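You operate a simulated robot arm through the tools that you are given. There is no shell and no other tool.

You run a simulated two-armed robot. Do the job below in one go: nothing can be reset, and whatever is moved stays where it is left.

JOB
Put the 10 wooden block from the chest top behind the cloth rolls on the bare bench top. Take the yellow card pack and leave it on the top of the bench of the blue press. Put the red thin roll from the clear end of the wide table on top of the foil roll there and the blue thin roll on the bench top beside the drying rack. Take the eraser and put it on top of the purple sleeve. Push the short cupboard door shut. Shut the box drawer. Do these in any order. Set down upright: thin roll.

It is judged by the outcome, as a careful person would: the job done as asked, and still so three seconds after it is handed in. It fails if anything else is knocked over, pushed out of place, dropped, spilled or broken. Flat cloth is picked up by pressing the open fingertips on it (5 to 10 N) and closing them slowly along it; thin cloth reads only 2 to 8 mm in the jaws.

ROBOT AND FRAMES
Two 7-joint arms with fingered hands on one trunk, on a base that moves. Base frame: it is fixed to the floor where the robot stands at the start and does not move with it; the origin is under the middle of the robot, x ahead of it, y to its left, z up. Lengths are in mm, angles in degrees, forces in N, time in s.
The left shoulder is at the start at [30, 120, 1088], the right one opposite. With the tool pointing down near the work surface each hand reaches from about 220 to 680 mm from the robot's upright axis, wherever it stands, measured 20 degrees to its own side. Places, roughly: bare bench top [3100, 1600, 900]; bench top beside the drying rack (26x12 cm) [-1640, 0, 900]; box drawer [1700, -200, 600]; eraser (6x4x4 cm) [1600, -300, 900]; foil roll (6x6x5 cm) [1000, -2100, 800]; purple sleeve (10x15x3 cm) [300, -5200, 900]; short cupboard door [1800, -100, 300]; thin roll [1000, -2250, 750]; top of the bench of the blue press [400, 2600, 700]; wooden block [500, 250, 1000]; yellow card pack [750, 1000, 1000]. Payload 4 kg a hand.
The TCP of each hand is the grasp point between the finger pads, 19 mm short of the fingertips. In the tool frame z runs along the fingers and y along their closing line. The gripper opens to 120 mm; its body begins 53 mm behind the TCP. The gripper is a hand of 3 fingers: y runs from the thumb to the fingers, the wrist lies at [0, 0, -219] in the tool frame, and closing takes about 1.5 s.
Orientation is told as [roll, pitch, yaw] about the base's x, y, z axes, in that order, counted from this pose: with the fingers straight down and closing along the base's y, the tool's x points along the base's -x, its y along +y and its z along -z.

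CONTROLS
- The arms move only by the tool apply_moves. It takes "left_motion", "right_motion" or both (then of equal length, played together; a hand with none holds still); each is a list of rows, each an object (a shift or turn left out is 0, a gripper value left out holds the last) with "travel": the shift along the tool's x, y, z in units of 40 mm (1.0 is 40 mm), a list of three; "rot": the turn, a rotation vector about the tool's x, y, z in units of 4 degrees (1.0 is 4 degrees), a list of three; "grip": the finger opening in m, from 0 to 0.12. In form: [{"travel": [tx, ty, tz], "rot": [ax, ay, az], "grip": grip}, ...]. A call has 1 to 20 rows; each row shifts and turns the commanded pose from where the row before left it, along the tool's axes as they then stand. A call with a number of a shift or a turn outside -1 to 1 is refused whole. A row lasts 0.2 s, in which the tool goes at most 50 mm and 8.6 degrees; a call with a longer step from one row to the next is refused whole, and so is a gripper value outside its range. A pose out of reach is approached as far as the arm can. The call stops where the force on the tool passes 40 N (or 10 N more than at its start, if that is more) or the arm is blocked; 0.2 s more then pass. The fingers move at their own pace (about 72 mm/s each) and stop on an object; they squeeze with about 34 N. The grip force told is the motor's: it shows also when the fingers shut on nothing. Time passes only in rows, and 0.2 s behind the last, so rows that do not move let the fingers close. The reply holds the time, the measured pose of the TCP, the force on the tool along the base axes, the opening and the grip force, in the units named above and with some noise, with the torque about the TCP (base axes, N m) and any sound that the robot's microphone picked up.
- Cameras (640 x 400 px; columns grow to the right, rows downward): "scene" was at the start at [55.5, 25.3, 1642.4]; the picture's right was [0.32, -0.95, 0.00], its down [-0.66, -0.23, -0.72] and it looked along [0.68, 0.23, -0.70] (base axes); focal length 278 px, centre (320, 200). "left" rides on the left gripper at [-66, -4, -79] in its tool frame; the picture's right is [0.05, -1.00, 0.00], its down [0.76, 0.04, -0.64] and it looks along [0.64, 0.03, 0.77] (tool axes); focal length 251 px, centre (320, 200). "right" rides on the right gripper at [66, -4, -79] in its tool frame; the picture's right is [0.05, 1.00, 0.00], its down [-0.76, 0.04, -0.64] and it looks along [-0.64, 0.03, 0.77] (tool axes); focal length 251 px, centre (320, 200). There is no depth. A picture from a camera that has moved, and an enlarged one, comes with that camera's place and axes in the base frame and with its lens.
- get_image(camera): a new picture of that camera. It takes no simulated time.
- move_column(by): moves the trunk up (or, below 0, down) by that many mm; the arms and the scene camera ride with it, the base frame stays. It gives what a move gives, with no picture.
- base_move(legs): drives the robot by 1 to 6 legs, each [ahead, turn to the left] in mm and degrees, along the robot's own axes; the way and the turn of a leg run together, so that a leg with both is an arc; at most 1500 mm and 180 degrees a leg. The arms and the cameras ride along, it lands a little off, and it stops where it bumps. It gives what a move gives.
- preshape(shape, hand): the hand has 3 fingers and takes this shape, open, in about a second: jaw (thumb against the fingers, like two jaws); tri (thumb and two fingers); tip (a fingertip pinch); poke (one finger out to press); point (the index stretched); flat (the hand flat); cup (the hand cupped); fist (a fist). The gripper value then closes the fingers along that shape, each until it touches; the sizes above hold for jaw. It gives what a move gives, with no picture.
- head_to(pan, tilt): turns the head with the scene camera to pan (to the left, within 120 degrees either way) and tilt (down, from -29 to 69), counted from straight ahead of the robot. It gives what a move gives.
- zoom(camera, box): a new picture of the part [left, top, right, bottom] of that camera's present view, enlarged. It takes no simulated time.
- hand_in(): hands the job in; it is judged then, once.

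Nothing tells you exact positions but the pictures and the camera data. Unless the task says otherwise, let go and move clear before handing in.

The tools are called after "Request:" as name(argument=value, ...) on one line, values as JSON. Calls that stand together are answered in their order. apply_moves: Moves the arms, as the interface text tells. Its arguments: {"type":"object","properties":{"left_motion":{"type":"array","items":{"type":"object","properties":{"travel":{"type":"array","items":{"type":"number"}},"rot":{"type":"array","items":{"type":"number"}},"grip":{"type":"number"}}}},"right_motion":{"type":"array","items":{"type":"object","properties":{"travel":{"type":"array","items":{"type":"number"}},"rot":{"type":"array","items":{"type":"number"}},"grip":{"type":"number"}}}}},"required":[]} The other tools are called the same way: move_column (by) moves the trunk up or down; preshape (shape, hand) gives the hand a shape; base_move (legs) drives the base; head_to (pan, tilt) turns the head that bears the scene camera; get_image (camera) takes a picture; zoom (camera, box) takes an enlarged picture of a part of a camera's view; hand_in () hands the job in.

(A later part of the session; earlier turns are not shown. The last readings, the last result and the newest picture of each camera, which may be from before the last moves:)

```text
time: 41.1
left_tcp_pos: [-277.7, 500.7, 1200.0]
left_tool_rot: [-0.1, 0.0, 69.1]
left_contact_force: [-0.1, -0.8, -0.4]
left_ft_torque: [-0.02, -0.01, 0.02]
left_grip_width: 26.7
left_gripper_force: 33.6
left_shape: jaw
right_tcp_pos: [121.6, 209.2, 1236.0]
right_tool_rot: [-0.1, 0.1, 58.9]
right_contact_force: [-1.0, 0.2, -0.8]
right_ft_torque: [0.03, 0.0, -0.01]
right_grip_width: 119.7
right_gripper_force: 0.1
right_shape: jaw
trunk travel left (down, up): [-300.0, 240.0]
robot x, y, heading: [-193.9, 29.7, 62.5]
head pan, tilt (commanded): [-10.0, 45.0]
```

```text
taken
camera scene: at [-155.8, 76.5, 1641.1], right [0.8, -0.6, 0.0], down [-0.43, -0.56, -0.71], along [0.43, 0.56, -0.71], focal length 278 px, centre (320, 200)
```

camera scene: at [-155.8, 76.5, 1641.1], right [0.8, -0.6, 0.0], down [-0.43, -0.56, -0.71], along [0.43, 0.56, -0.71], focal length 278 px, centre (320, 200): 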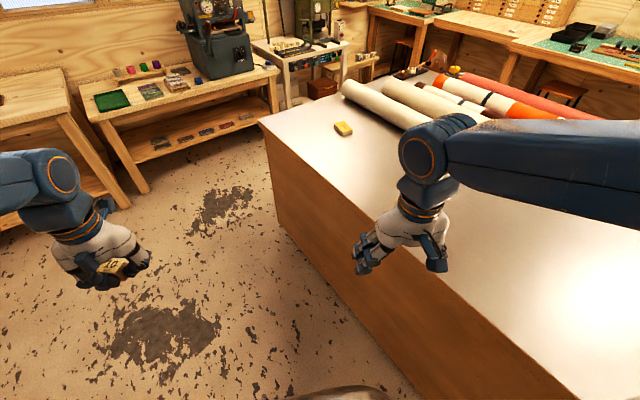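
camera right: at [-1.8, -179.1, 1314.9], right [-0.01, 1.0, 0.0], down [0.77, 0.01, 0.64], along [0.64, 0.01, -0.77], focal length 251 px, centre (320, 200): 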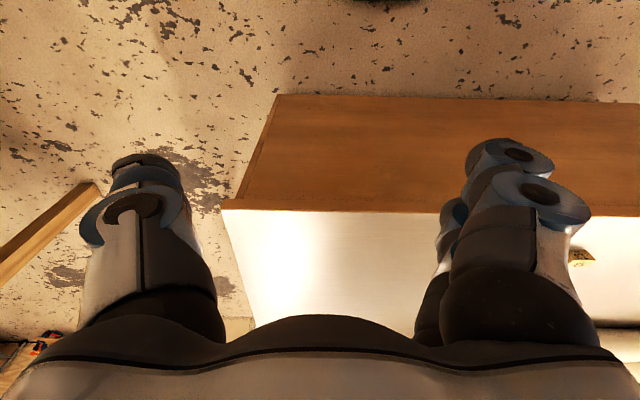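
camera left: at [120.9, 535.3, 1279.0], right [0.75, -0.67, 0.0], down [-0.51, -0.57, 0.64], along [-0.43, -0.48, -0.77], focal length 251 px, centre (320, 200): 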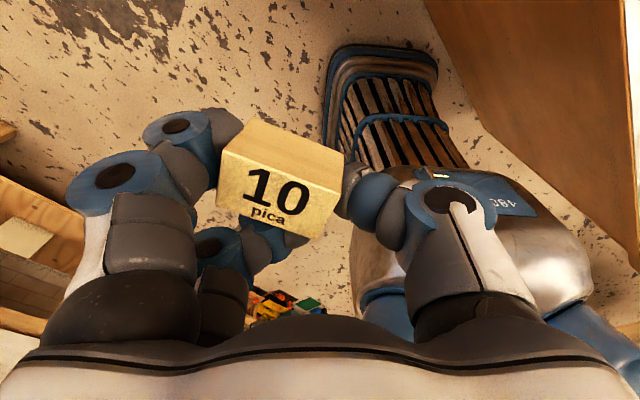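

The turn stopped again with the chest well away, so something else is in contact. I'll look around the base with every camera.

Request:
get_image(camera="left")

Request:
get_image(camera="right")

Request:
head_to(pan=120, tilt=50)

Request:
get_image(camera="scene")

Request:
head_to(pan=-120, tilt=50)

Request:
get_image(camera="scene")

Request:
head_to(pan=-60, tilt=65)

Request:
get_image(camera="scene")

```text
taken
camera left: at [-251.4, 561.3, 1278.9], right [0.91, -0.41, 0.0], down [-0.31, -0.7, 0.64], along [-0.26, -0.59, -0.77], focal length 251 px, centre (320, 200)
```

left: 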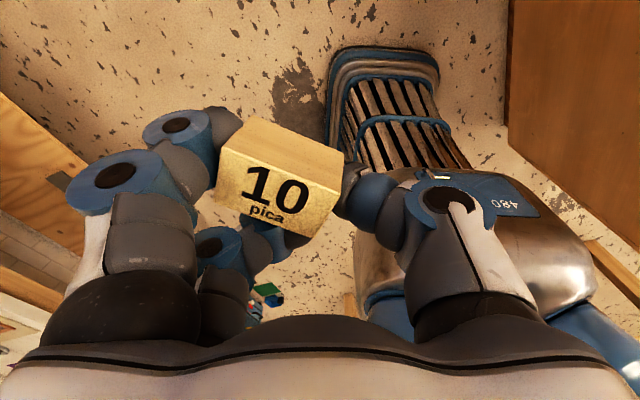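

```text
taken
camera right: at [90.0, 152.0, 1314.7], right [-0.88, 0.47, 0.0], down [0.36, 0.68, 0.64], along [0.3, 0.57, -0.77], focal length 251 px, centre (320, 200)
```

right: 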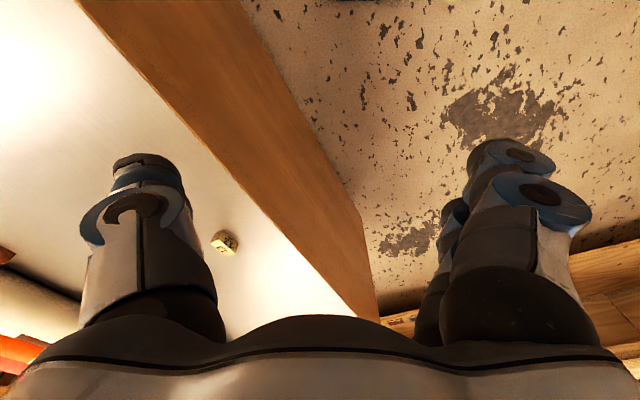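

```text
time: 43.2
left_tcp_pos: [-278.0, 501.8, 1201.2]
left_tool_rot: [-0.1, -0.1, 69.0]
left_contact_force: [0.9, 0.0, 0.0]
left_ft_torque: [0.0, 0.0, 0.05]
left_grip_width: 26.5
left_gripper_force: 33.7
left_shape: jaw
right_tcp_pos: [121.5, 209.1, 1237.1]
right_tool_rot: [-0.1, 0.1, 58.8]
right_contact_force: [-0.8, 0.3, -0.2]
right_ft_torque: [0.0, 0.03, 0.01]
right_grip_width: 119.9
right_gripper_force: 0.0
right_shape: jaw
trunk travel left (down, up): [-300.0, 240.0]
robot x, y, heading: [-191.4, 30.5, 62.5]
head pan, tilt (commanded): [120.0, 50.0]
```

```text
taken
camera scene: at [-281.9, 8.5, 1634.2], right [-0.05, 1.0, 0.0], down [0.77, 0.04, -0.64], along [-0.64, -0.03, -0.77], focal length 278 px, centre (320, 200)
```

scene: 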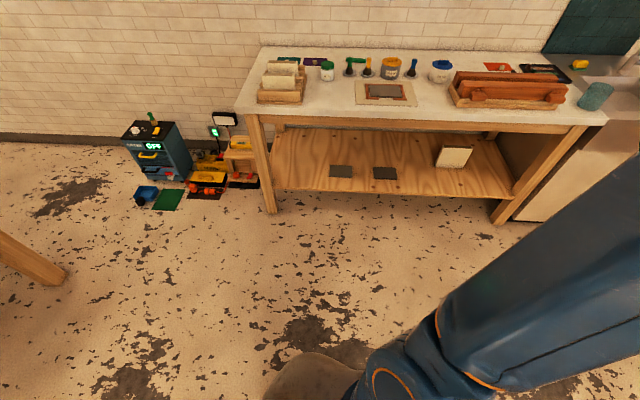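

```text
time: 46.6
left_tcp_pos: [-278.4, 500.6, 1201.0]
left_tool_rot: [-0.1, -0.1, 69.0]
left_contact_force: [0.3, -0.3, 0.1]
left_ft_torque: [-0.01, 0.04, -0.02]
left_grip_width: 26.8
left_gripper_force: 34.8
left_shape: jaw
right_tcp_pos: [122.4, 210.2, 1236.3]
right_tool_rot: [-0.1, 0.0, 58.9]
right_contact_force: [0.7, -0.8, -0.5]
right_ft_torque: [-0.03, -0.01, 0.02]
right_grip_width: 120.5
right_gripper_force: 0.1
right_shape: jaw
trunk travel left (down, up): [-300.0, 240.0]
robot x, y, heading: [-193.3, 34.1, 62.6]
head pan, tilt (commanded): [-120.0, 50.0]
```

```text
taken
camera scene: at [-163.3, -52.7, 1634.2], right [-0.84, -0.54, 0.0], down [-0.41, 0.64, -0.64], along [0.35, -0.54, -0.77], focal length 278 px, centre (320, 200)
```

scene: 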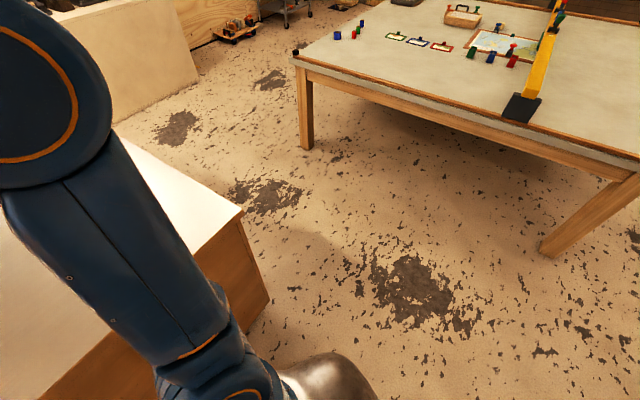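

```text
time: 47.9
left_tcp_pos: [-278.6, 501.0, 1200.7]
left_tool_rot: [-0.1, 0.0, 69.1]
left_contact_force: [-0.5, -0.2, 0.0]
left_ft_torque: [-0.01, 0.0, 0.01]
left_grip_width: 26.7
left_gripper_force: 33.7
left_shape: jaw
right_tcp_pos: [121.1, 209.8, 1237.2]
right_tool_rot: [-0.2, 0.0, 59.0]
right_contact_force: [0.3, -0.5, -0.6]
right_ft_torque: [0.0, -0.03, -0.02]
right_grip_width: 119.8
right_gripper_force: 0.1
right_shape: jaw
trunk travel left (down, up): [-300.0, 240.0]
robot x, y, heading: [-190.0, 30.0, 62.9]
head pan, tilt (commanded): [-60.0, 65.0]
```

```text
taken
camera scene: at [-144.3, 14.9, 1616.0], right [0.05, -1.0, 0.0], down [-0.91, -0.04, -0.42], along [0.42, 0.02, -0.91], focal length 278 px, centre (320, 200)
```

scene: 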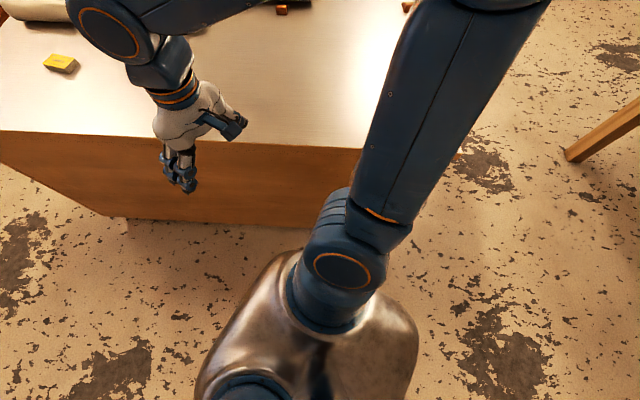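

Nothing is near the base now, so a long single turn seems to be what triggers the stop. I'll turn in smaller steps.

Request:
base_move(legs=[[0, 14]])

Request:
base_move(legs=[[0, 13]])

```text
time: 49.2
left_tcp_pos: [-392.3, 466.3, 1200.9]
left_tool_rot: [-0.1, -0.1, 83.5]
left_contact_force: [1.1, -0.5, -0.5]
left_ft_torque: [-0.01, 0.03, 0.03]
left_grip_width: 26.9
left_gripper_force: 33.7
left_shape: jaw
right_tcp_pos: [67.6, 285.4, 1237.7]
right_tool_rot: [0.0, 0.1, 73.4]
right_contact_force: [0.1, -0.3, -0.6]
right_ft_torque: [0.01, -0.04, -0.02]
right_grip_width: 120.1
right_gripper_force: 0.1
right_shape: jaw
trunk travel left (down, up): [-300.0, 240.0]
robot x, y, heading: [-183.6, 31.4, 77.6]
head pan, tilt (commanded): [-60.0, 65.0]
```

```text
time: 50.4
left_tcp_pos: [-486.2, 409.2, 1199.8]
left_tool_rot: [-0.1, 0.0, 96.5]
left_contact_force: [0.2, 0.0, -0.2]
left_ft_torque: [0.01, -0.02, 0.02]
left_grip_width: 26.8
left_gripper_force: 33.5
left_shape: jaw
right_tcp_pos: [3.3, 335.4, 1237.2]
right_tool_rot: [-0.1, 0.1, 86.2]
right_contact_force: [-0.1, 0.5, 0.2]
right_ft_torque: [-0.01, 0.0, 0.0]
right_grip_width: 120.0
right_gripper_force: 0.0
right_shape: jaw
trunk travel left (down, up): [-300.0, 240.0]
robot x, y, heading: [-168.0, 33.4, 90.3]
head pan, tilt (commanded): [-60.0, 65.0]
```

Small turns work. I'll check how the hands sit relative to the body, using the same head angle as before.

Request:
head_to(pan=20, tilt=40)

Request:
get_image(camera="scene")

```text
time: 51.9
left_tcp_pos: [-485.9, 409.0, 1199.6]
left_tool_rot: [-0.2, -0.1, 96.4]
left_contact_force: [1.0, 0.4, -0.2]
left_ft_torque: [-0.01, -0.04, -0.01]
left_grip_width: 26.9
left_gripper_force: 34.0
left_shape: jaw
right_tcp_pos: [2.6, 334.6, 1236.1]
right_tool_rot: [-0.1, 0.1, 86.3]
right_contact_force: [-0.4, -0.1, -0.8]
right_ft_torque: [0.03, 0.02, 0.01]
right_grip_width: 120.0
right_gripper_force: 0.1
right_shape: jaw
trunk travel left (down, up): [-300.0, 240.0]
robot x, y, heading: [-168.1, 32.1, 90.2]
head pan, tilt (commanded): [20.0, 40.0]
```

```text
taken
camera scene: at [-199.3, 90.2, 1648.3], right [0.94, 0.35, 0.0], down [0.22, -0.6, -0.77], along [-0.26, 0.72, -0.64], focal length 278 px, centre (320, 200)
```

scene: 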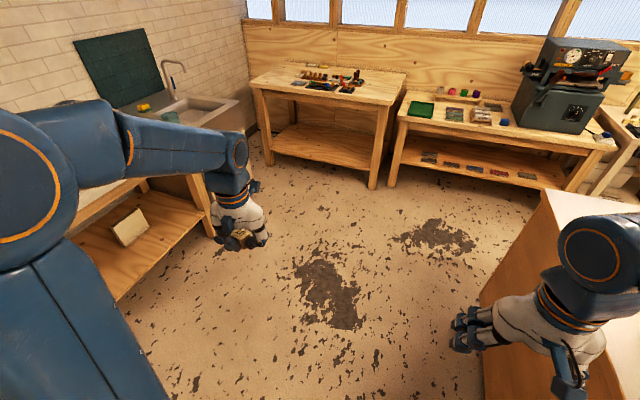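

The base pivots about 48 mm ahead of its reported origin. That makes long turns drift and trip the stop, so the stops are harmless and shorter turns avoid them. Now I'll drive along the chest to y≈1050 and turn back to face it.

Request:
base_move(legs=[[1018, 0]])

Request:
base_move(legs=[[0, -45]])

Request:
base_move(legs=[[0, -45]])

Request:
head_to(pan=-10, tilt=50)

Request:
get_image(camera="scene")

```text
time: 57.2
left_tcp_pos: [-487.0, 1447.6, 1200.7]
left_tool_rot: [-0.2, 0.0, 96.3]
left_contact_force: [-0.2, 0.0, -0.9]
left_ft_torque: [-0.02, 0.01, 0.01]
left_grip_width: 26.5
left_gripper_force: 33.9
left_shape: jaw
right_tcp_pos: [2.7, 1371.3, 1237.6]
right_tool_rot: [-0.1, 0.2, 86.1]
right_contact_force: [-0.3, 0.0, 0.0]
right_ft_torque: [0.01, 0.01, -0.01]
right_grip_width: 120.0
right_gripper_force: 0.0
right_shape: jaw
trunk travel left (down, up): [-300.0, 240.0]
robot x, y, heading: [-171.1, 1070.1, 89.9]
head pan, tilt (commanded): [20.0, 40.0]
```

```text
time: 59.7
left_tcp_pos: [-127.4, 1559.9, 1199.9]
left_tool_rot: [0.0, 0.0, 51.6]
left_contact_force: [0.0, -0.6, 0.5]
left_ft_torque: [-0.03, 0.0, -0.02]
left_grip_width: 26.7
left_gripper_force: 33.9
left_shape: jaw
right_tcp_pos: [166.1, 1162.2, 1237.0]
right_tool_rot: [0.0, 0.2, 41.4]
right_contact_force: [0.4, 1.4, 0.2]
right_ft_torque: [-0.02, 0.04, 0.0]
right_grip_width: 120.1
right_gripper_force: 0.0
right_shape: jaw
trunk travel left (down, up): [-300.0, 240.0]
robot x, y, heading: [-203.1, 1096.2, 45.8]
head pan, tilt (commanded): [20.0, 40.0]
```

```text
time: 62.1
left_tcp_pos: [179.3, 1375.4, 1200.1]
left_tool_rot: [0.1, 0.0, 6.9]
left_contact_force: [-0.4, -0.3, 0.1]
left_ft_torque: [0.05, -0.01, -0.02]
left_grip_width: 26.7
left_gripper_force: 33.6
left_shape: jaw
right_tcp_pos: [109.7, 885.4, 1235.3]
right_tool_rot: [0.0, 0.1, -3.1]
right_contact_force: [0.5, -0.4, 0.1]
right_ft_torque: [0.03, 0.01, 0.0]
right_grip_width: 120.0
right_gripper_force: 0.1
right_shape: jaw
trunk travel left (down, up): [-300.0, 240.0]
robot x, y, heading: [-197.1, 1132.3, 1.8]
head pan, tilt (commanded): [20.0, 40.0]
```

```text
time: 63.1
left_tcp_pos: [177.1, 1378.6, 1199.6]
left_tool_rot: [-0.1, -0.1, 7.1]
left_contact_force: [0.5, -0.3, -0.4]
left_ft_torque: [-0.02, 0.04, 0.0]
left_grip_width: 26.4
left_gripper_force: 33.9
left_shape: jaw
right_tcp_pos: [108.5, 889.0, 1237.2]
right_tool_rot: [-0.1, 0.1, -2.9]
right_contact_force: [0.3, 0.4, 0.9]
right_ft_torque: [-0.02, 0.03, 0.02]
right_grip_width: 120.2
right_gripper_force: 0.1
right_shape: jaw
trunk travel left (down, up): [-300.0, 240.0]
robot x, y, heading: [-196.9, 1133.1, 1.6]
head pan, tilt (commanded): [-10.0, 50.0]
```

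```text
taken
camera scene: at [-144.2, 1121.7, 1634.2], right [-0.15, -0.99, 0.0], down [-0.76, 0.11, -0.64], along [0.64, -0.09, -0.77], focal length 278 px, centre (320, 200)
```

scene: 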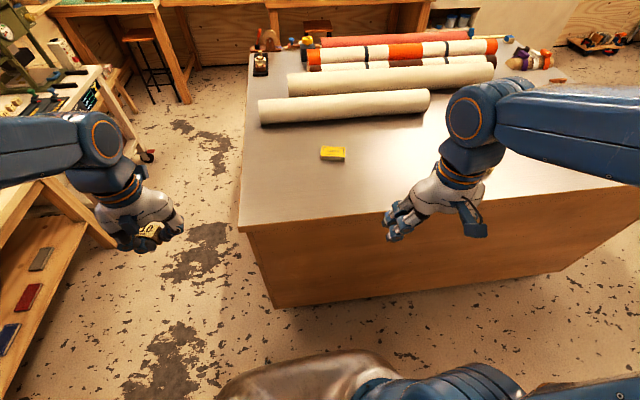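

The pack is at about [648, 960] on the chest, and its left end is at y≈1300. I'll drive up close to the chest and bring the right hand over the pack.

Request:
base_move(legs=[[245, 0]])

Request:
get_image(camera="scene")

Request:
get_image(camera="right")

```text
time: 64.9
left_tcp_pos: [425.9, 1384.4, 1199.7]
left_tool_rot: [0.1, 0.0, 7.1]
left_contact_force: [-0.3, 1.1, 0.2]
left_ft_torque: [-0.01, 0.04, 0.02]
left_grip_width: 26.3
left_gripper_force: 34.5
left_shape: jaw
right_tcp_pos: [356.6, 894.6, 1236.5]
right_tool_rot: [-0.2, 0.2, -3.1]
right_contact_force: [0.0, 0.6, -0.1]
right_ft_torque: [-0.01, 0.04, -0.03]
right_grip_width: 119.9
right_gripper_force: 0.1
right_shape: jaw
trunk travel left (down, up): [-300.0, 240.0]
robot x, y, heading: [44.5, 1144.6, 1.2]
head pan, tilt (commanded): [-10.0, 50.0]
```

```text
taken
camera scene: at [104.1, 1127.0, 1634.1], right [-0.15, -0.99, 0.0], down [-0.76, 0.11, -0.64], along [0.64, -0.09, -0.77], focal length 278 px, centre (320, 200)
```

scene: 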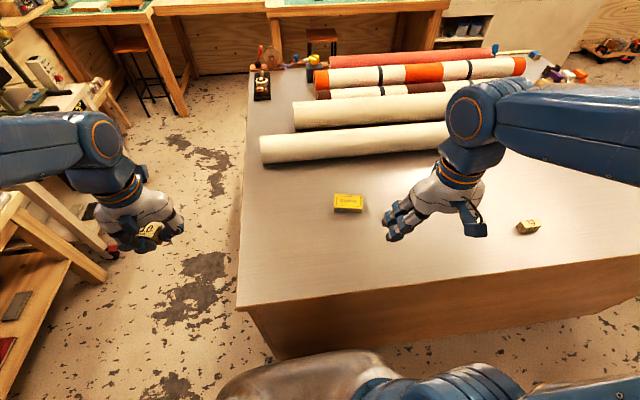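

```text
taken
camera right: at [289.5, 895.4, 1314.5], right [0.0, 1.0, 0.0], down [0.77, 0.0, 0.64], along [0.64, 0.0, -0.77], focal length 251 px, centre (320, 200)
```

right: 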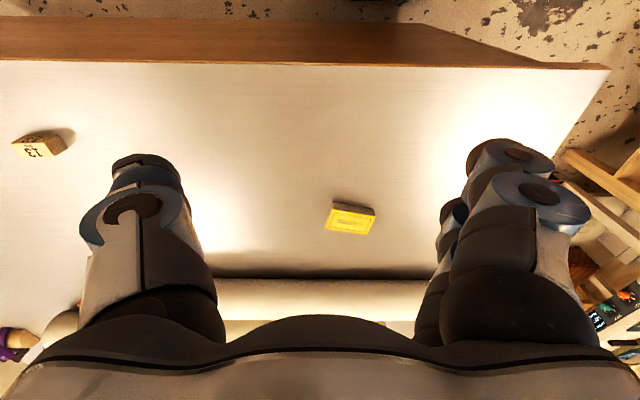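

The yellow pack is clear in both views. I'll zoom in to measure its size and heading.

Request:
zoom(camera="scene", box=[310, 170, 390, 230])

Request:
zoom(camera="right", box=[300, 180, 400, 250])

```text
6.67 times, centred on (350, 200) of scene
camera zoom: at [104.1, 1127.0, 1634.1], right [-0.15, -0.99, 0.0], down [-0.76, 0.11, -0.64], along [0.64, -0.09, -0.77], focal length 1851 px, centre (120, 200)
```

zoom: 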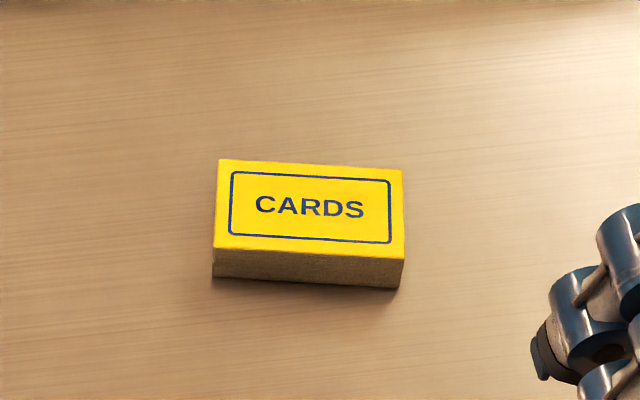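

```text
5.71 times, centred on (350, 215) of right
camera zoom: at [289.5, 895.4, 1314.5], right [0.0, 1.0, 0.0], down [0.77, 0.0, 0.64], along [0.64, 0.0, -0.77], focal length 1437 px, centre (149, 114)
```

zoom: 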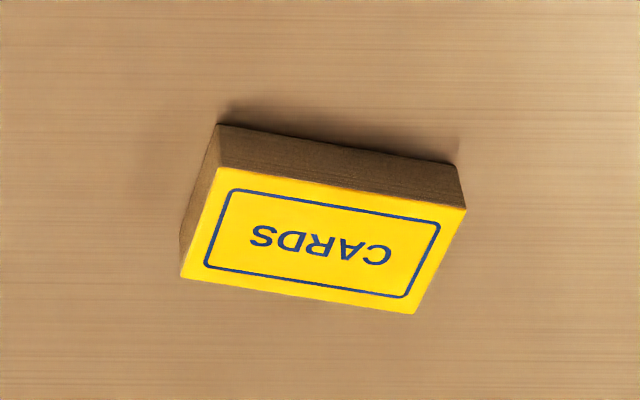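

The pack's top centre is at about [657, 957, 946], roughly 90×57×19 mm, with its long side turned about -12° from y. I'll bring the right hand above it with the fingers spanning the long side.

Request:
apply_moves(right_motion=[{"travel": [-0.824, 0.218, 0.378]}, {"travel": [-0.824, 0.218, 0.378]}, {"travel": [-0.824, 0.218, 0.378]}, {"travel": [-0.824, 0.218, 0.378]}, {"travel": [-0.824, 0.218, 0.378]}, {"travel": [-0.824, 0.218, 0.378]}, {"travel": [-0.824, 0.218, 0.378]}, {"travel": [-0.824, 0.218, 0.378]}, {"travel": [-0.824, 0.218, 0.378]}, {"rot": [0, 0, 0.777]}, {"rot": [0, 0, 0.777]}, {"rot": [0, 0, 0.777]}, {}])

Request:
get_image(camera="right")

```text
time: 67.7
left_tcp_pos: [425.1, 1384.2, 1200.3]
left_tool_rot: [0.0, 0.1, 7.0]
left_contact_force: [-0.5, -0.1, -0.5]
left_ft_torque: [-0.01, 0.02, 0.02]
left_grip_width: 26.3
left_gripper_force: 34.1
left_shape: jaw
right_tcp_pos: [656.4, 954.2, 1100.3]
right_tool_rot: [-0.1, 0.1, -12.5]
right_contact_force: [0.3, -0.6, -0.7]
right_ft_torque: [-0.01, -0.02, -0.02]
right_grip_width: 120.1
right_gripper_force: 0.1
right_shape: jaw
trunk travel left (down, up): [-300.0, 240.0]
robot x, y, heading: [48.6, 1143.2, 1.3]
head pan, tilt (commanded): [-10.0, 50.0]
```

```text
taken
camera right: at [590.3, 967.9, 1177.9], right [0.16, 0.99, 0.0], down [0.76, -0.12, 0.64], along [0.63, -0.11, -0.77], focal length 251 px, centre (320, 200)
```

right: 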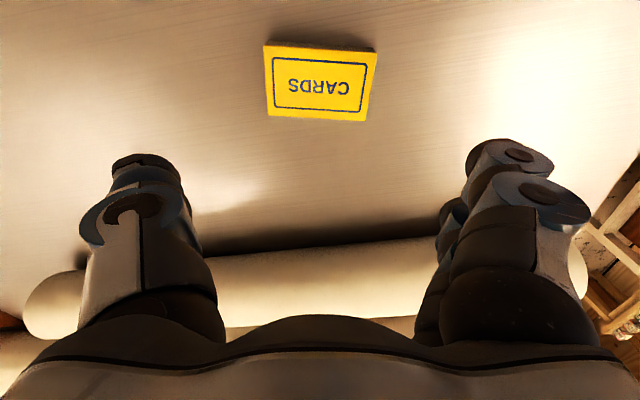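

The hand is well aligned above the pack. I'll go down close, check, then grip.

Request:
apply_moves(right_motion=[{"travel": [0, 0.05, 1], "rot": [0, 0, 0.35]}, {"travel": [0, 0, 1]}, {"travel": [0, 0, 0.9]}, {}])

Request:
get_image(camera="right")

```text
time: 68.7
left_tcp_pos: [424.9, 1385.0, 1200.4]
left_tool_rot: [-0.1, 0.0, 6.9]
left_contact_force: [0.3, -0.3, 0.0]
left_ft_torque: [-0.07, -0.01, -0.01]
left_grip_width: 26.3
left_gripper_force: 34.0
left_shape: jaw
right_tcp_pos: [657.1, 959.7, 983.8]
right_tool_rot: [-0.1, 0.0, -13.7]
right_contact_force: [0.1, 0.8, 0.2]
right_ft_torque: [0.03, 0.0, -0.02]
right_grip_width: 119.9
right_gripper_force: 0.0
right_shape: jaw
trunk travel left (down, up): [-300.0, 240.0]
robot x, y, heading: [46.8, 1138.1, 1.6]
head pan, tilt (commanded): [-10.0, 50.0]
```

```text
taken
camera right: at [590.2, 972.7, 1061.4], right [0.19, 0.98, 0.0], down [0.75, -0.14, 0.64], along [0.63, -0.12, -0.77], focal length 251 px, centre (320, 200)
```

right: 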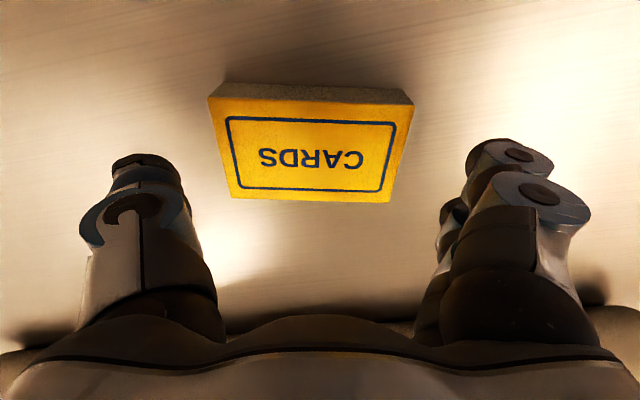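

I'm about 5 mm off to one side, so I'll correct that while lowering, then close on the pack.

Request:
apply_moves(right_motion=[{"travel": [0.08, -0.12, 0.5]}, {"travel": [0, 0, 0.33]}, {}, {"grip": 0.06}, {"grip": 0.06}, {"grip": 0.06}, {"grip": 0.06}, {"grip": 0.06}, {"grip": 0.06}])

Request:
get_image(camera="right")

```text
time: 70.7
left_tcp_pos: [425.1, 1384.4, 1200.2]
left_tool_rot: [0.0, 0.0, 7.0]
left_contact_force: [-0.2, -0.4, -0.8]
left_ft_torque: [0.03, 0.02, 0.01]
left_grip_width: 26.6
left_gripper_force: 34.0
left_shape: jaw
right_tcp_pos: [650.6, 953.1, 951.0]
right_tool_rot: [-0.1, 0.1, -13.8]
right_contact_force: [-0.3, -1.5, -0.1]
right_ft_torque: [0.02, 0.01, -0.04]
right_grip_width: 83.3
right_gripper_force: 33.8
right_shape: jaw
trunk travel left (down, up): [-300.0, 240.0]
robot x, y, heading: [48.5, 1141.8, 1.6]
head pan, tilt (commanded): [-10.0, 50.0]
```

```text
taken
camera right: at [586.4, 967.7, 1028.9], right [0.19, 0.98, 0.0], down [0.75, -0.14, 0.64], along [0.63, -0.12, -0.77], focal length 251 px, centre (320, 200)
```

right: 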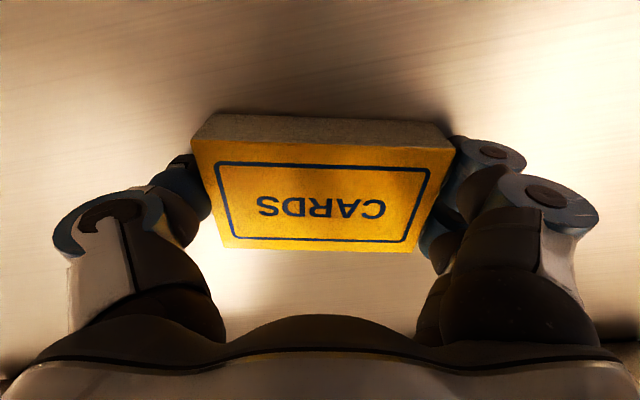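

The pack is gripped square. I'll lift it and check it stays held.

Request:
apply_moves(right_motion=[{"travel": [0, 0, -0.3]}, {"travel": [0, 0, -0.6]}, {"travel": [0, 0, -1]}, {"travel": [0, 0, -1]}, {"travel": [0, 0, -1]}, {"travel": [0, 0, -1]}, {"travel": [0, 0, -1]}, {}])

Request:
get_image(camera="right")

Request:
get_image(camera="scene")

```text
time: 72.5
left_tcp_pos: [426.8, 1384.6, 1200.1]
left_tool_rot: [0.0, 0.0, 7.0]
left_contact_force: [0.3, 0.3, -0.7]
left_ft_torque: [-0.01, 0.02, 0.02]
left_grip_width: 26.5
left_gripper_force: 34.1
left_shape: jaw
right_tcp_pos: [651.1, 956.0, 1187.3]
right_tool_rot: [-0.1, 0.1, -13.8]
right_contact_force: [-1.0, 0.0, -2.5]
right_ft_torque: [0.0, -0.01, -0.01]
right_grip_width: 83.2
right_gripper_force: 33.7
right_shape: jaw
trunk travel left (down, up): [-300.0, 240.0]
robot x, y, heading: [47.1, 1138.3, 1.9]
head pan, tilt (commanded): [-10.0, 50.0]
```

```text
taken
camera right: at [585.8, 970.1, 1265.3], right [0.19, 0.98, 0.0], down [0.75, -0.14, 0.64], along [0.63, -0.12, -0.77], focal length 251 px, centre (320, 200)
```

right: 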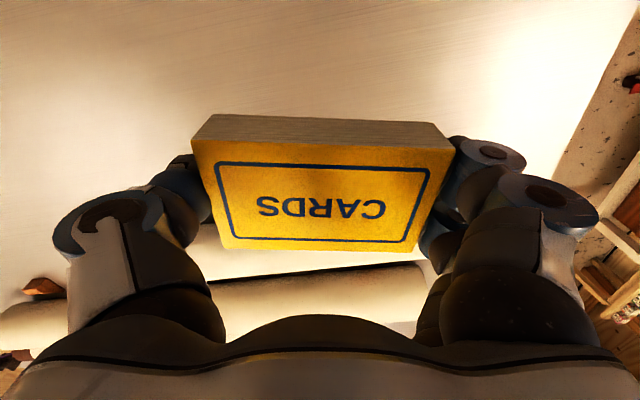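

```text
taken
camera scene: at [103.7, 1126.6, 1634.1], right [-0.15, -0.99, 0.0], down [-0.76, 0.11, -0.64], along [0.64, -0.09, -0.77], focal length 278 px, centre (320, 200)
```

scene: 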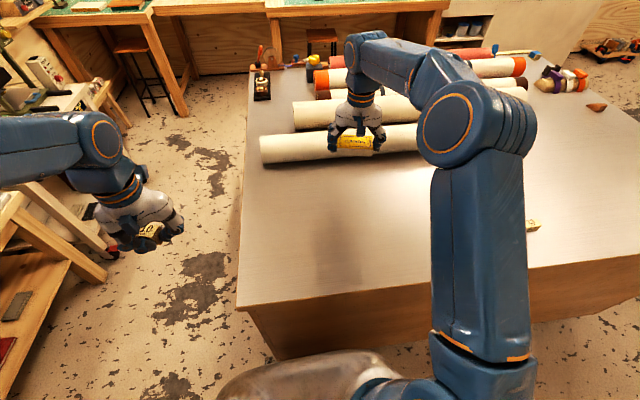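

The pack is held well. I'll tuck the right hand in, back away from the chest and turn towards the press bench.

Request:
apply_moves(right_motion=[{"travel": [0.936, -0.23, 0]}, {"travel": [0.936, -0.23, 0]}, {"travel": [0.936, -0.23, 0]}, {"travel": [0.936, -0.23, 0]}, {"travel": [0.936, -0.23, 0]}, {"travel": [0.936, -0.23, 0]}, {"travel": [0.936, -0.23, 0]}, {}])

Request:
base_move(legs=[[-180, 0]])

Request:
base_move(legs=[[0, 40]])

Request:
base_move(legs=[[0, 40]])

Request:
head_to(pan=0, tilt=30)

Request:
get_image(camera="scene")

```text
time: 74.3
left_tcp_pos: [426.3, 1384.4, 1199.4]
left_tool_rot: [0.0, 0.0, 7.1]
left_contact_force: [0.1, -0.6, 0.7]
left_ft_torque: [0.02, 0.01, 0.0]
left_grip_width: 26.4
left_gripper_force: 33.9
left_shape: jaw
right_tcp_pos: [383.1, 953.8, 1188.4]
right_tool_rot: [-0.1, 0.1, -13.8]
right_contact_force: [-0.4, -0.4, -1.3]
right_ft_torque: [-0.03, -0.03, 0.01]
right_grip_width: 83.3
right_gripper_force: 34.1
right_shape: jaw
trunk travel left (down, up): [-300.0, 240.0]
robot x, y, heading: [45.9, 1138.6, 1.5]
head pan, tilt (commanded): [-10.0, 50.0]
```

```text
time: 75.8
left_tcp_pos: [243.0, 1377.5, 1200.1]
left_tool_rot: [0.0, -0.1, 6.9]
left_contact_force: [1.5, -0.4, -0.4]
left_ft_torque: [-0.02, -0.01, 0.01]
left_grip_width: 26.3
left_gripper_force: 34.1
left_shape: jaw
right_tcp_pos: [198.3, 948.5, 1188.6]
right_tool_rot: [0.0, 0.0, -14.1]
right_contact_force: [-0.7, 0.2, -0.1]
right_ft_torque: [0.01, -0.01, 0.01]
right_grip_width: 83.4
right_gripper_force: 34.2
right_shape: jaw
trunk travel left (down, up): [-300.0, 240.0]
robot x, y, heading: [-131.2, 1134.1, 1.4]
head pan, tilt (commanded): [-10.0, 50.0]
```

```text
time: 78.0
left_tcp_pos: [4.3, 1563.7, 1199.1]
left_tool_rot: [-0.1, 0.0, 46.2]
left_contact_force: [0.2, 0.4, -0.9]
left_ft_torque: [-0.07, -0.01, -0.05]
left_grip_width: 26.2
left_gripper_force: 33.5
left_shape: jaw
right_tcp_pos: [242.9, 1202.5, 1188.3]
right_tool_rot: [-0.2, 0.2, 25.3]
right_contact_force: [-0.1, 0.3, -1.4]
right_ft_torque: [-0.02, 0.01, 0.02]
right_grip_width: 83.3
right_gripper_force: 33.9
right_shape: jaw
trunk travel left (down, up): [-300.0, 240.0]
robot x, y, heading: [-109.5, 1103.8, 40.5]
head pan, tilt (commanded): [-10.0, 50.0]
```

```text
time: 80.3
left_tcp_pos: [-314.3, 1531.1, 1202.1]
left_tool_rot: [0.0, -0.1, 86.3]
left_contact_force: [-0.5, -0.3, -0.3]
left_ft_torque: [0.05, -0.01, -0.01]
left_grip_width: 26.5
left_gripper_force: 34.3
left_shape: jaw
right_tcp_pos: [100.4, 1408.4, 1188.4]
right_tool_rot: [0.0, 0.0, 65.4]
right_contact_force: [0.2, -0.1, -1.2]
right_ft_torque: [0.03, 0.02, -0.02]
right_grip_width: 83.0
right_gripper_force: 33.7
right_shape: jaw
trunk travel left (down, up): [-300.0, 240.0]
robot x, y, heading: [-71.1, 1105.8, 80.8]
head pan, tilt (commanded): [-10.0, 50.0]
```

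```text
time: 81.1
left_tcp_pos: [-315.1, 1533.3, 1200.1]
left_tool_rot: [0.1, 0.0, 86.3]
left_contact_force: [0.1, -0.2, -0.3]
left_ft_torque: [0.0, 0.04, 0.0]
left_grip_width: 26.1
left_gripper_force: 34.6
left_shape: jaw
right_tcp_pos: [100.3, 1410.1, 1188.1]
right_tool_rot: [0.0, 0.1, 65.4]
right_contact_force: [-0.3, -0.6, -1.1]
right_ft_torque: [0.0, 0.0, 0.01]
right_grip_width: 83.0
right_gripper_force: 34.4
right_shape: jaw
trunk travel left (down, up): [-300.0, 240.0]
robot x, y, heading: [-71.2, 1105.1, 80.7]
head pan, tilt (commanded): [0.0, 30.0]
```

```text
taken
camera scene: at [-61.0, 1174.1, 1663.6], right [0.99, -0.16, 0.0], down [-0.08, -0.49, -0.87], along [0.14, 0.85, -0.5], focal length 278 px, centre (320, 200)
```

scene: 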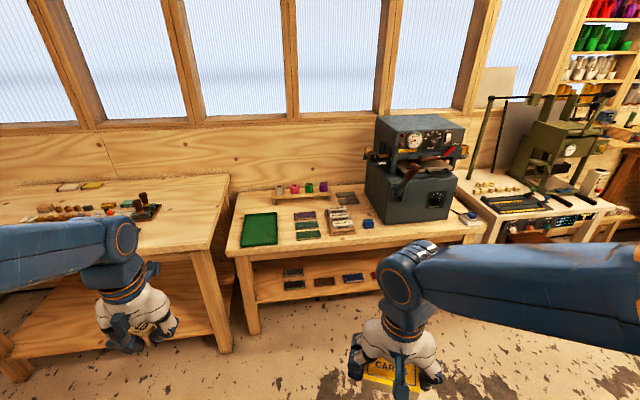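

The blue press stands on a bench with a green mat, plates and small pots. I'll zoom in to find a free spot on its top.

Request:
zoom(camera="scene", box=[220, 100, 500, 275])

Request:
zoom(camera="scene", box=[220, 170, 380, 260])

```text
2.29 times, centred on (360, 188) of scene
camera zoom: at [-61.0, 1174.1, 1663.6], right [0.99, -0.16, 0.0], down [-0.08, -0.49, -0.87], along [0.14, 0.85, -0.5], focal length 634 px, centre (229, 229)
```

zoom: 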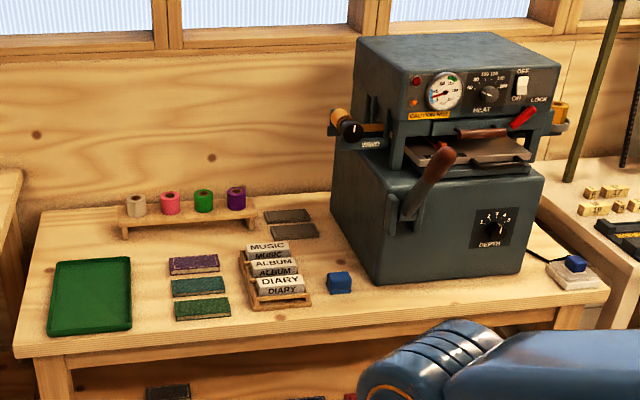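

```text
4.00 times, centred on (300, 215) of scene
camera zoom: at [-61.0, 1174.1, 1663.6], right [0.99, -0.16, 0.0], down [-0.08, -0.49, -0.87], along [0.14, 0.85, -0.5], focal length 1110 px, centre (400, 140)
```

zoom: 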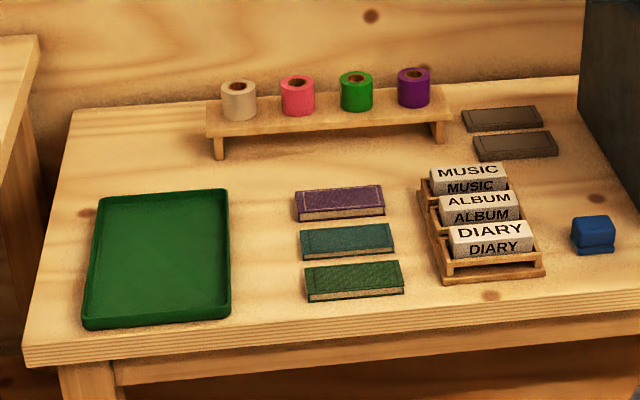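

There's a clear gap of about 105 mm between the green tray and the three small books, centred near [-40, 2480]. I'll drive up to the press bench to reach it with the right hand.

Request:
base_move(legs=[[0, 17]])

Request:
base_move(legs=[[880, 0]])

Request:
head_to(pan=-15, tilt=55)

Request:
get_image(camera="scene")

```text
time: 82.5
left_tcp_pos: [-430.0, 1439.6, 1199.8]
left_tool_rot: [0.0, -0.2, 103.1]
left_contact_force: [-0.1, -1.2, -0.3]
left_ft_torque: [0.0, -0.01, -0.02]
left_grip_width: 25.9
left_gripper_force: 33.9
left_shape: jaw
right_tcp_pos: [1.8, 1444.6, 1189.5]
right_tool_rot: [-0.1, 0.1, 82.3]
right_contact_force: [0.1, -0.1, -0.8]
right_ft_torque: [0.05, -0.02, 0.0]
right_grip_width: 83.2
right_gripper_force: 34.1
right_shape: jaw
trunk travel left (down, up): [-300.0, 240.0]
robot x, y, heading: [-51.4, 1109.3, 97.4]
head pan, tilt (commanded): [0.0, 30.0]
```

```text
time: 87.1
left_tcp_pos: [-545.2, 2313.4, 1199.0]
left_tool_rot: [0.0, 0.0, 103.2]
left_contact_force: [-0.3, 0.3, -0.3]
left_ft_torque: [-0.04, -0.01, 0.02]
left_grip_width: 26.1
left_gripper_force: 34.1
left_shape: jaw
right_tcp_pos: [-112.5, 2318.4, 1188.1]
right_tool_rot: [-0.1, 0.1, 82.4]
right_contact_force: [-0.6, -0.2, -0.6]
right_ft_torque: [-0.02, 0.01, -0.01]
right_grip_width: 83.1
right_gripper_force: 34.3
right_shape: jaw
trunk travel left (down, up): [-300.0, 240.0]
robot x, y, heading: [-168.5, 1977.1, 97.5]
head pan, tilt (commanded): [0.0, 30.0]
```

```text
time: 88.0
left_tcp_pos: [-543.4, 2314.2, 1199.7]
left_tool_rot: [-0.1, 0.0, 103.2]
left_contact_force: [-0.1, 0.2, -0.3]
left_ft_torque: [0.05, -0.01, 0.01]
left_grip_width: 26.1
left_gripper_force: 34.2
left_shape: jaw
right_tcp_pos: [-112.6, 2316.8, 1187.4]
right_tool_rot: [-0.1, 0.1, 82.2]
right_contact_force: [0.3, 0.2, -1.8]
right_ft_torque: [0.01, 0.01, 0.03]
right_grip_width: 83.2
right_gripper_force: 33.9
right_shape: jaw
trunk travel left (down, up): [-300.0, 240.0]
robot x, y, heading: [-170.8, 1977.2, 97.6]
head pan, tilt (commanded): [-15.0, 55.0]
```

```text
taken
camera scene: at [-159.6, 2028.7, 1627.7], right [0.99, -0.13, 0.0], down [-0.11, -0.81, -0.57], along [0.07, 0.57, -0.82], focal length 278 px, centre (320, 200)
```

scene: 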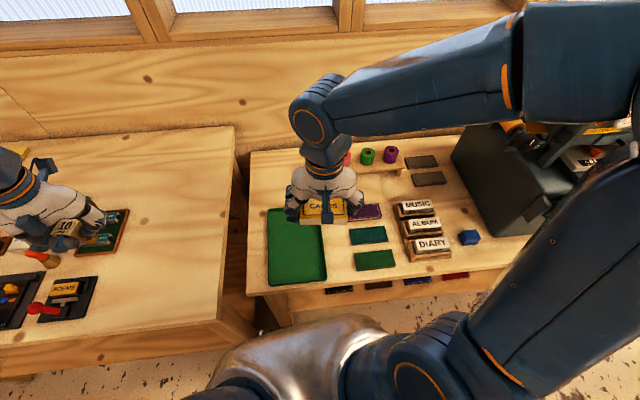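

The gap is confirmed at about x=-45 and y≈2340–2680. I'll move the right hand over it and start turning the hand so the pack's long side runs into the gap.

Request:
apply_moves(right_motion=[{"travel": [-0.712, -0.197, 0.4]}, {"travel": [-0.712, -0.197, 0.4]}, {"travel": [-0.712, -0.197, 0.4]}, {"travel": [-0.712, -0.197, 0.4]}, {"travel": [-0.712, -0.197, 0.4]}, {"travel": [-0.712, -0.197, 0.4]}, {"rot": [0, 0, 1]}, {"rot": [0, 0, 1]}, {"rot": [0, 0, 1]}, {"rot": [0, 0, 1]}, {"rot": [0, 0, 1]}, {"rot": [0, 0, 1]}, {"rot": [0, 0, 1]}, {"rot": [0, 0, 1]}, {"rot": [0, 0, 1]}, {"rot": [0, 0, 1]}, {}])

Request:
get_image(camera="scene")

```text
time: 91.6
left_tcp_pos: [-545.0, 2312.9, 1200.7]
left_tool_rot: [0.0, 0.0, 103.2]
left_contact_force: [0.6, -0.1, -0.1]
left_ft_torque: [-0.03, -0.01, -0.04]
left_grip_width: 26.0
left_gripper_force: 34.3
left_shape: jaw
right_tcp_pos: [-42.6, 2481.9, 1092.9]
right_tool_rot: [-0.1, 0.0, 42.1]
right_contact_force: [-0.1, 0.1, -0.6]
right_ft_torque: [-0.01, 0.02, -0.01]
right_grip_width: 83.1
right_gripper_force: 33.8
right_shape: jaw
trunk travel left (down, up): [-300.0, 240.0]
robot x, y, heading: [-170.1, 1977.7, 97.1]
head pan, tilt (commanded): [-15.0, 55.0]
```

```text
taken
camera scene: at [-159.5, 2028.9, 1627.6], right [0.99, -0.13, 0.0], down [-0.11, -0.81, -0.57], along [0.07, 0.57, -0.82], focal length 278 px, centre (320, 200)
```

scene: 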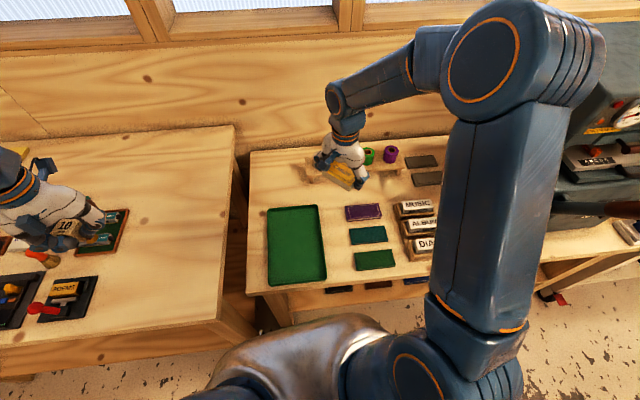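

The rotation is working. I'll finish the turn to yaw 0 and look with the right wrist camera.

Request:
apply_moves(right_motion=[{"rot": [0, 0, 0.957]}, {"rot": [0, 0, 0.957]}, {"rot": [0, 0, 0.957]}, {"rot": [0, 0, 0.957]}, {"rot": [0, 0, 0.957]}, {"rot": [0, 0, 0.957]}, {"rot": [0, 0, 0.957]}, {"rot": [0, 0, 0.957]}, {"rot": [0, 0, 0.957]}, {"rot": [0, 0, 0.957]}, {"rot": [0, 0, 0.957]}, {}])

Request:
get_image(camera="scene")

Request:
get_image(camera="right")

```text
time: 94.2
left_tcp_pos: [-543.6, 2313.7, 1200.5]
left_tool_rot: [0.0, 0.0, 103.2]
left_contact_force: [0.1, 0.5, 0.8]
left_ft_torque: [0.0, 0.0, 0.02]
left_grip_width: 26.0
left_gripper_force: 33.9
left_shape: jaw
right_tcp_pos: [-42.8, 2481.7, 1091.7]
right_tool_rot: [-0.1, -0.1, 0.1]
right_contact_force: [0.6, 0.5, -2.1]
right_ft_torque: [0.02, -0.03, -0.02]
right_grip_width: 83.0
right_gripper_force: 34.5
right_shape: jaw
trunk travel left (down, up): [-300.0, 240.0]
robot x, y, heading: [-166.6, 1980.3, 97.4]
head pan, tilt (commanded): [-15.0, 55.0]
```

```text
taken
camera scene: at [-159.5, 2028.9, 1627.6], right [0.99, -0.13, 0.0], down [-0.11, -0.81, -0.57], along [0.07, 0.57, -0.82], focal length 278 px, centre (320, 200)
```

scene: 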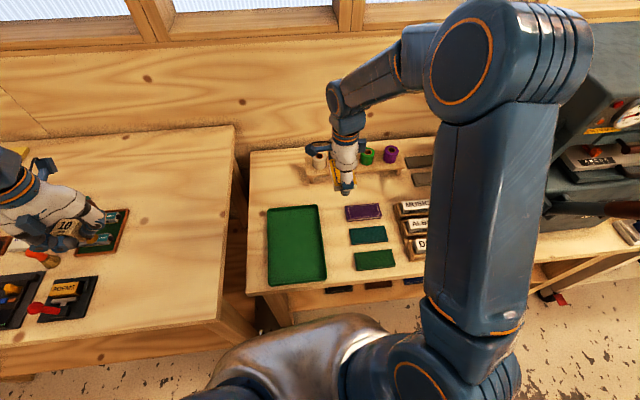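

```text
taken
camera right: at [-108.9, 2478.2, 1169.9], right [-0.06, 1.0, 0.0], down [0.76, 0.04, 0.64], along [0.64, 0.03, -0.76], focal length 251 px, centre (320, 200)
```

right: 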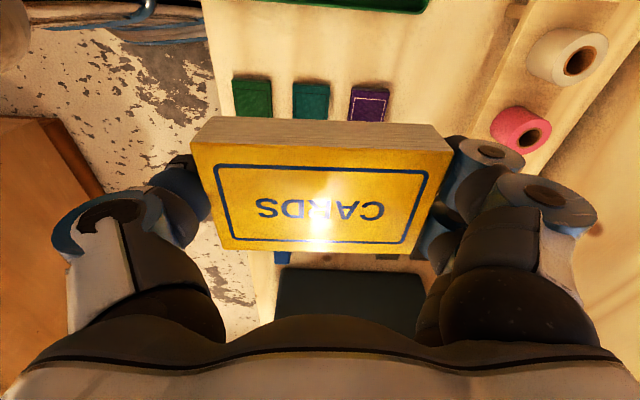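

The pack now lines up with the gap. I'll lower it in stages towards the bench top, which I estimate at z≈725.

Request:
apply_moves(right_motion=[{"travel": [0.08, 0, 1]}, {"travel": [0, 0, 1]}, {"travel": [0, 0, 1]}, {"travel": [0, 0, 1]}, {"travel": [0, 0, 1]}, {"travel": [0, 0, 1]}, {"travel": [0, 0, 0.9]}, {}])

Request:
get_image(camera="right")

Request:
get_image(camera="scene")

```text
time: 96.0
left_tcp_pos: [-543.3, 2313.4, 1199.9]
left_tool_rot: [0.0, 0.0, 103.2]
left_contact_force: [-0.7, -1.2, -0.5]
left_ft_torque: [0.03, 0.01, -0.01]
left_grip_width: 26.2
left_gripper_force: 34.1
left_shape: jaw
right_tcp_pos: [-46.2, 2478.5, 814.7]
right_tool_rot: [-0.1, -0.2, 0.2]
right_contact_force: [-0.1, 0.4, -0.8]
right_ft_torque: [-0.01, -0.01, -0.01]
right_grip_width: 83.0
right_gripper_force: 34.1
right_shape: jaw
trunk travel left (down, up): [-300.0, 240.0]
robot x, y, heading: [-169.3, 1975.6, 97.6]
head pan, tilt (commanded): [-15.0, 55.0]
```

```text
taken
camera right: at [-112.8, 2476.0, 892.7], right [-0.06, 1.0, 0.0], down [0.76, 0.04, 0.64], along [0.64, 0.04, -0.76], focal length 251 px, centre (320, 200)
```

right: 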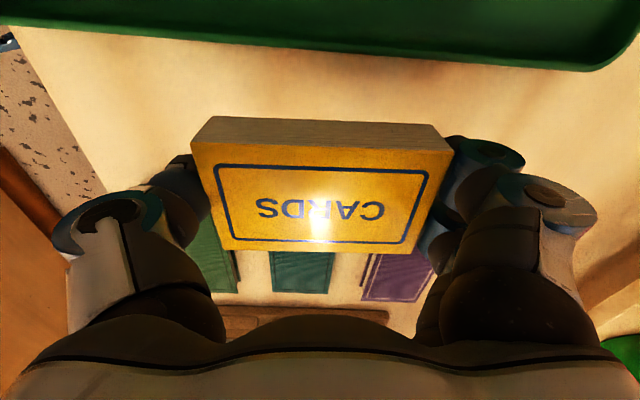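

```text
taken
camera scene: at [-159.6, 2028.4, 1627.7], right [0.99, -0.13, 0.0], down [-0.11, -0.81, -0.57], along [0.07, 0.57, -0.82], focal length 278 px, centre (320, 200)
```

scene: 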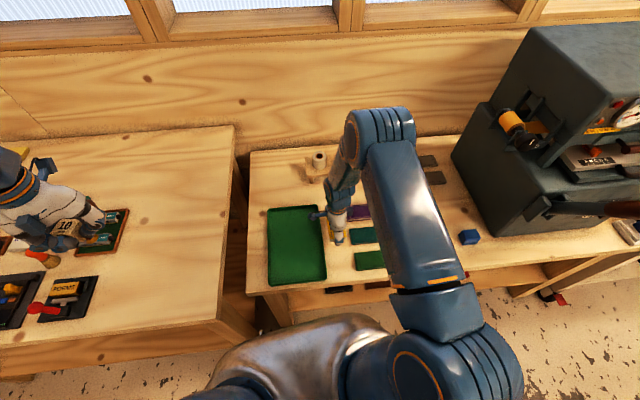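

The clearances are about 14 mm to the tray and 20 mm to the books. I'll shift 5 mm away from the tray and go down slowly until it touches.

Request:
apply_moves(right_motion=[{"travel": [-0.125, 0, 0.5]}, {"travel": [0, 0, 0.5]}, {"travel": [0, 0, 0.25]}, {}])

Request:
apply_moves(right_motion=[{"travel": [0, 0, 0.1]}, {"travel": [0, 0, 0.1]}, {}])

Request:
get_image(camera="right")

```text
time: 97.0
left_tcp_pos: [-545.4, 2313.3, 1200.3]
left_tool_rot: [0.0, -0.2, 103.2]
left_contact_force: [-0.1, 0.2, -0.6]
left_ft_torque: [0.03, -0.02, -0.02]
left_grip_width: 26.0
left_gripper_force: 34.0
left_shape: jaw
right_tcp_pos: [-41.2, 2479.5, 763.8]
right_tool_rot: [-0.1, -0.1, 0.1]
right_contact_force: [-0.2, -0.9, -1.9]
right_ft_torque: [-0.01, -0.01, -0.01]
right_grip_width: 83.0
right_gripper_force: 34.5
right_shape: jaw
trunk travel left (down, up): [-300.0, 240.0]
robot x, y, heading: [-166.9, 1976.7, 97.1]
head pan, tilt (commanded): [-15.0, 55.0]
```

```text
time: 97.8
left_tcp_pos: [-545.6, 2311.7, 1201.2]
left_tool_rot: [0.0, -0.2, 103.2]
left_contact_force: [0.0, 0.6, 0.9]
left_ft_torque: [0.0, 0.01, 0.01]
left_grip_width: 26.4
left_gripper_force: 34.2
left_shape: jaw
right_tcp_pos: [-42.5, 2481.3, 760.2]
right_tool_rot: [0.2, 0.0, 0.1]
right_contact_force: [0.6, -1.6, 29.2]
right_ft_torque: [0.92, 0.01, -0.08]
right_grip_width: 81.6
right_gripper_force: 34.3
right_shape: jaw
trunk travel left (down, up): [-300.0, 240.0]
robot x, y, heading: [-170.4, 1975.6, 97.5]
head pan, tilt (commanded): [-15.0, 55.0]
```

```text
taken
camera right: at [-107.9, 2477.2, 837.8], right [-0.06, 1.0, 0.01], down [0.76, 0.04, 0.64], along [0.64, 0.04, -0.76], focal length 251 px, centre (320, 200)
```

right: 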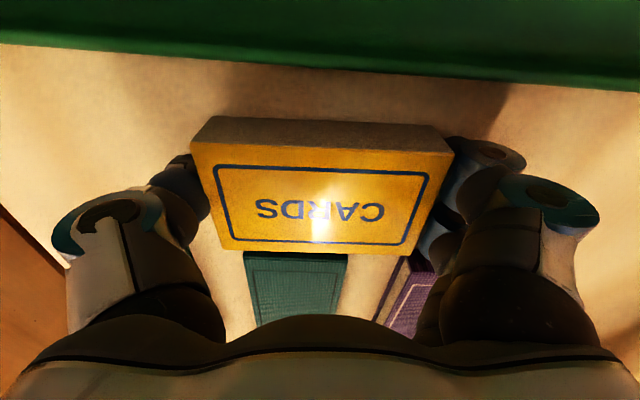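

The pack is on the bench (contact at z≈760). I'll ease off the pressure and open the fingers.

Request:
apply_moves(right_motion=[{"travel": [0, 0, -0.08]}, {}, {"grip": 0.1}, {"grip": 0.12}, {"grip": 0.12}, {"grip": 0.12}, {}])

Request:
get_image(camera="right")

```text
time: 99.4
left_tcp_pos: [-545.6, 2313.6, 1199.6]
left_tool_rot: [0.1, 0.0, 103.3]
left_contact_force: [1.0, -0.3, 0.2]
left_ft_torque: [0.02, 0.02, 0.0]
left_grip_width: 26.1
left_gripper_force: 33.8
left_shape: jaw
right_tcp_pos: [-40.7, 2478.9, 760.0]
right_tool_rot: [-0.1, -0.2, 0.3]
right_contact_force: [0.5, 0.3, 0.1]
right_ft_torque: [0.03, 0.0, 0.01]
right_grip_width: 119.6
right_gripper_force: 0.1
right_shape: jaw
trunk travel left (down, up): [-300.0, 240.0]
robot x, y, heading: [-172.4, 1979.3, 97.6]
head pan, tilt (commanded): [-15.0, 55.0]
```

```text
taken
camera right: at [-107.2, 2476.8, 838.1], right [-0.06, 1.0, 0.0], down [0.76, 0.04, 0.64], along [0.64, 0.03, -0.76], focal length 251 px, centre (320, 200)
```

right: 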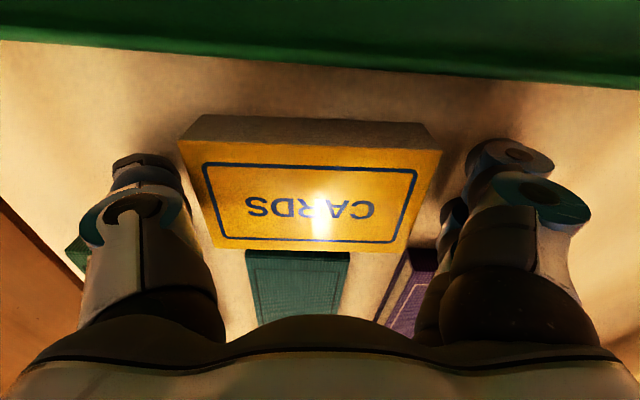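

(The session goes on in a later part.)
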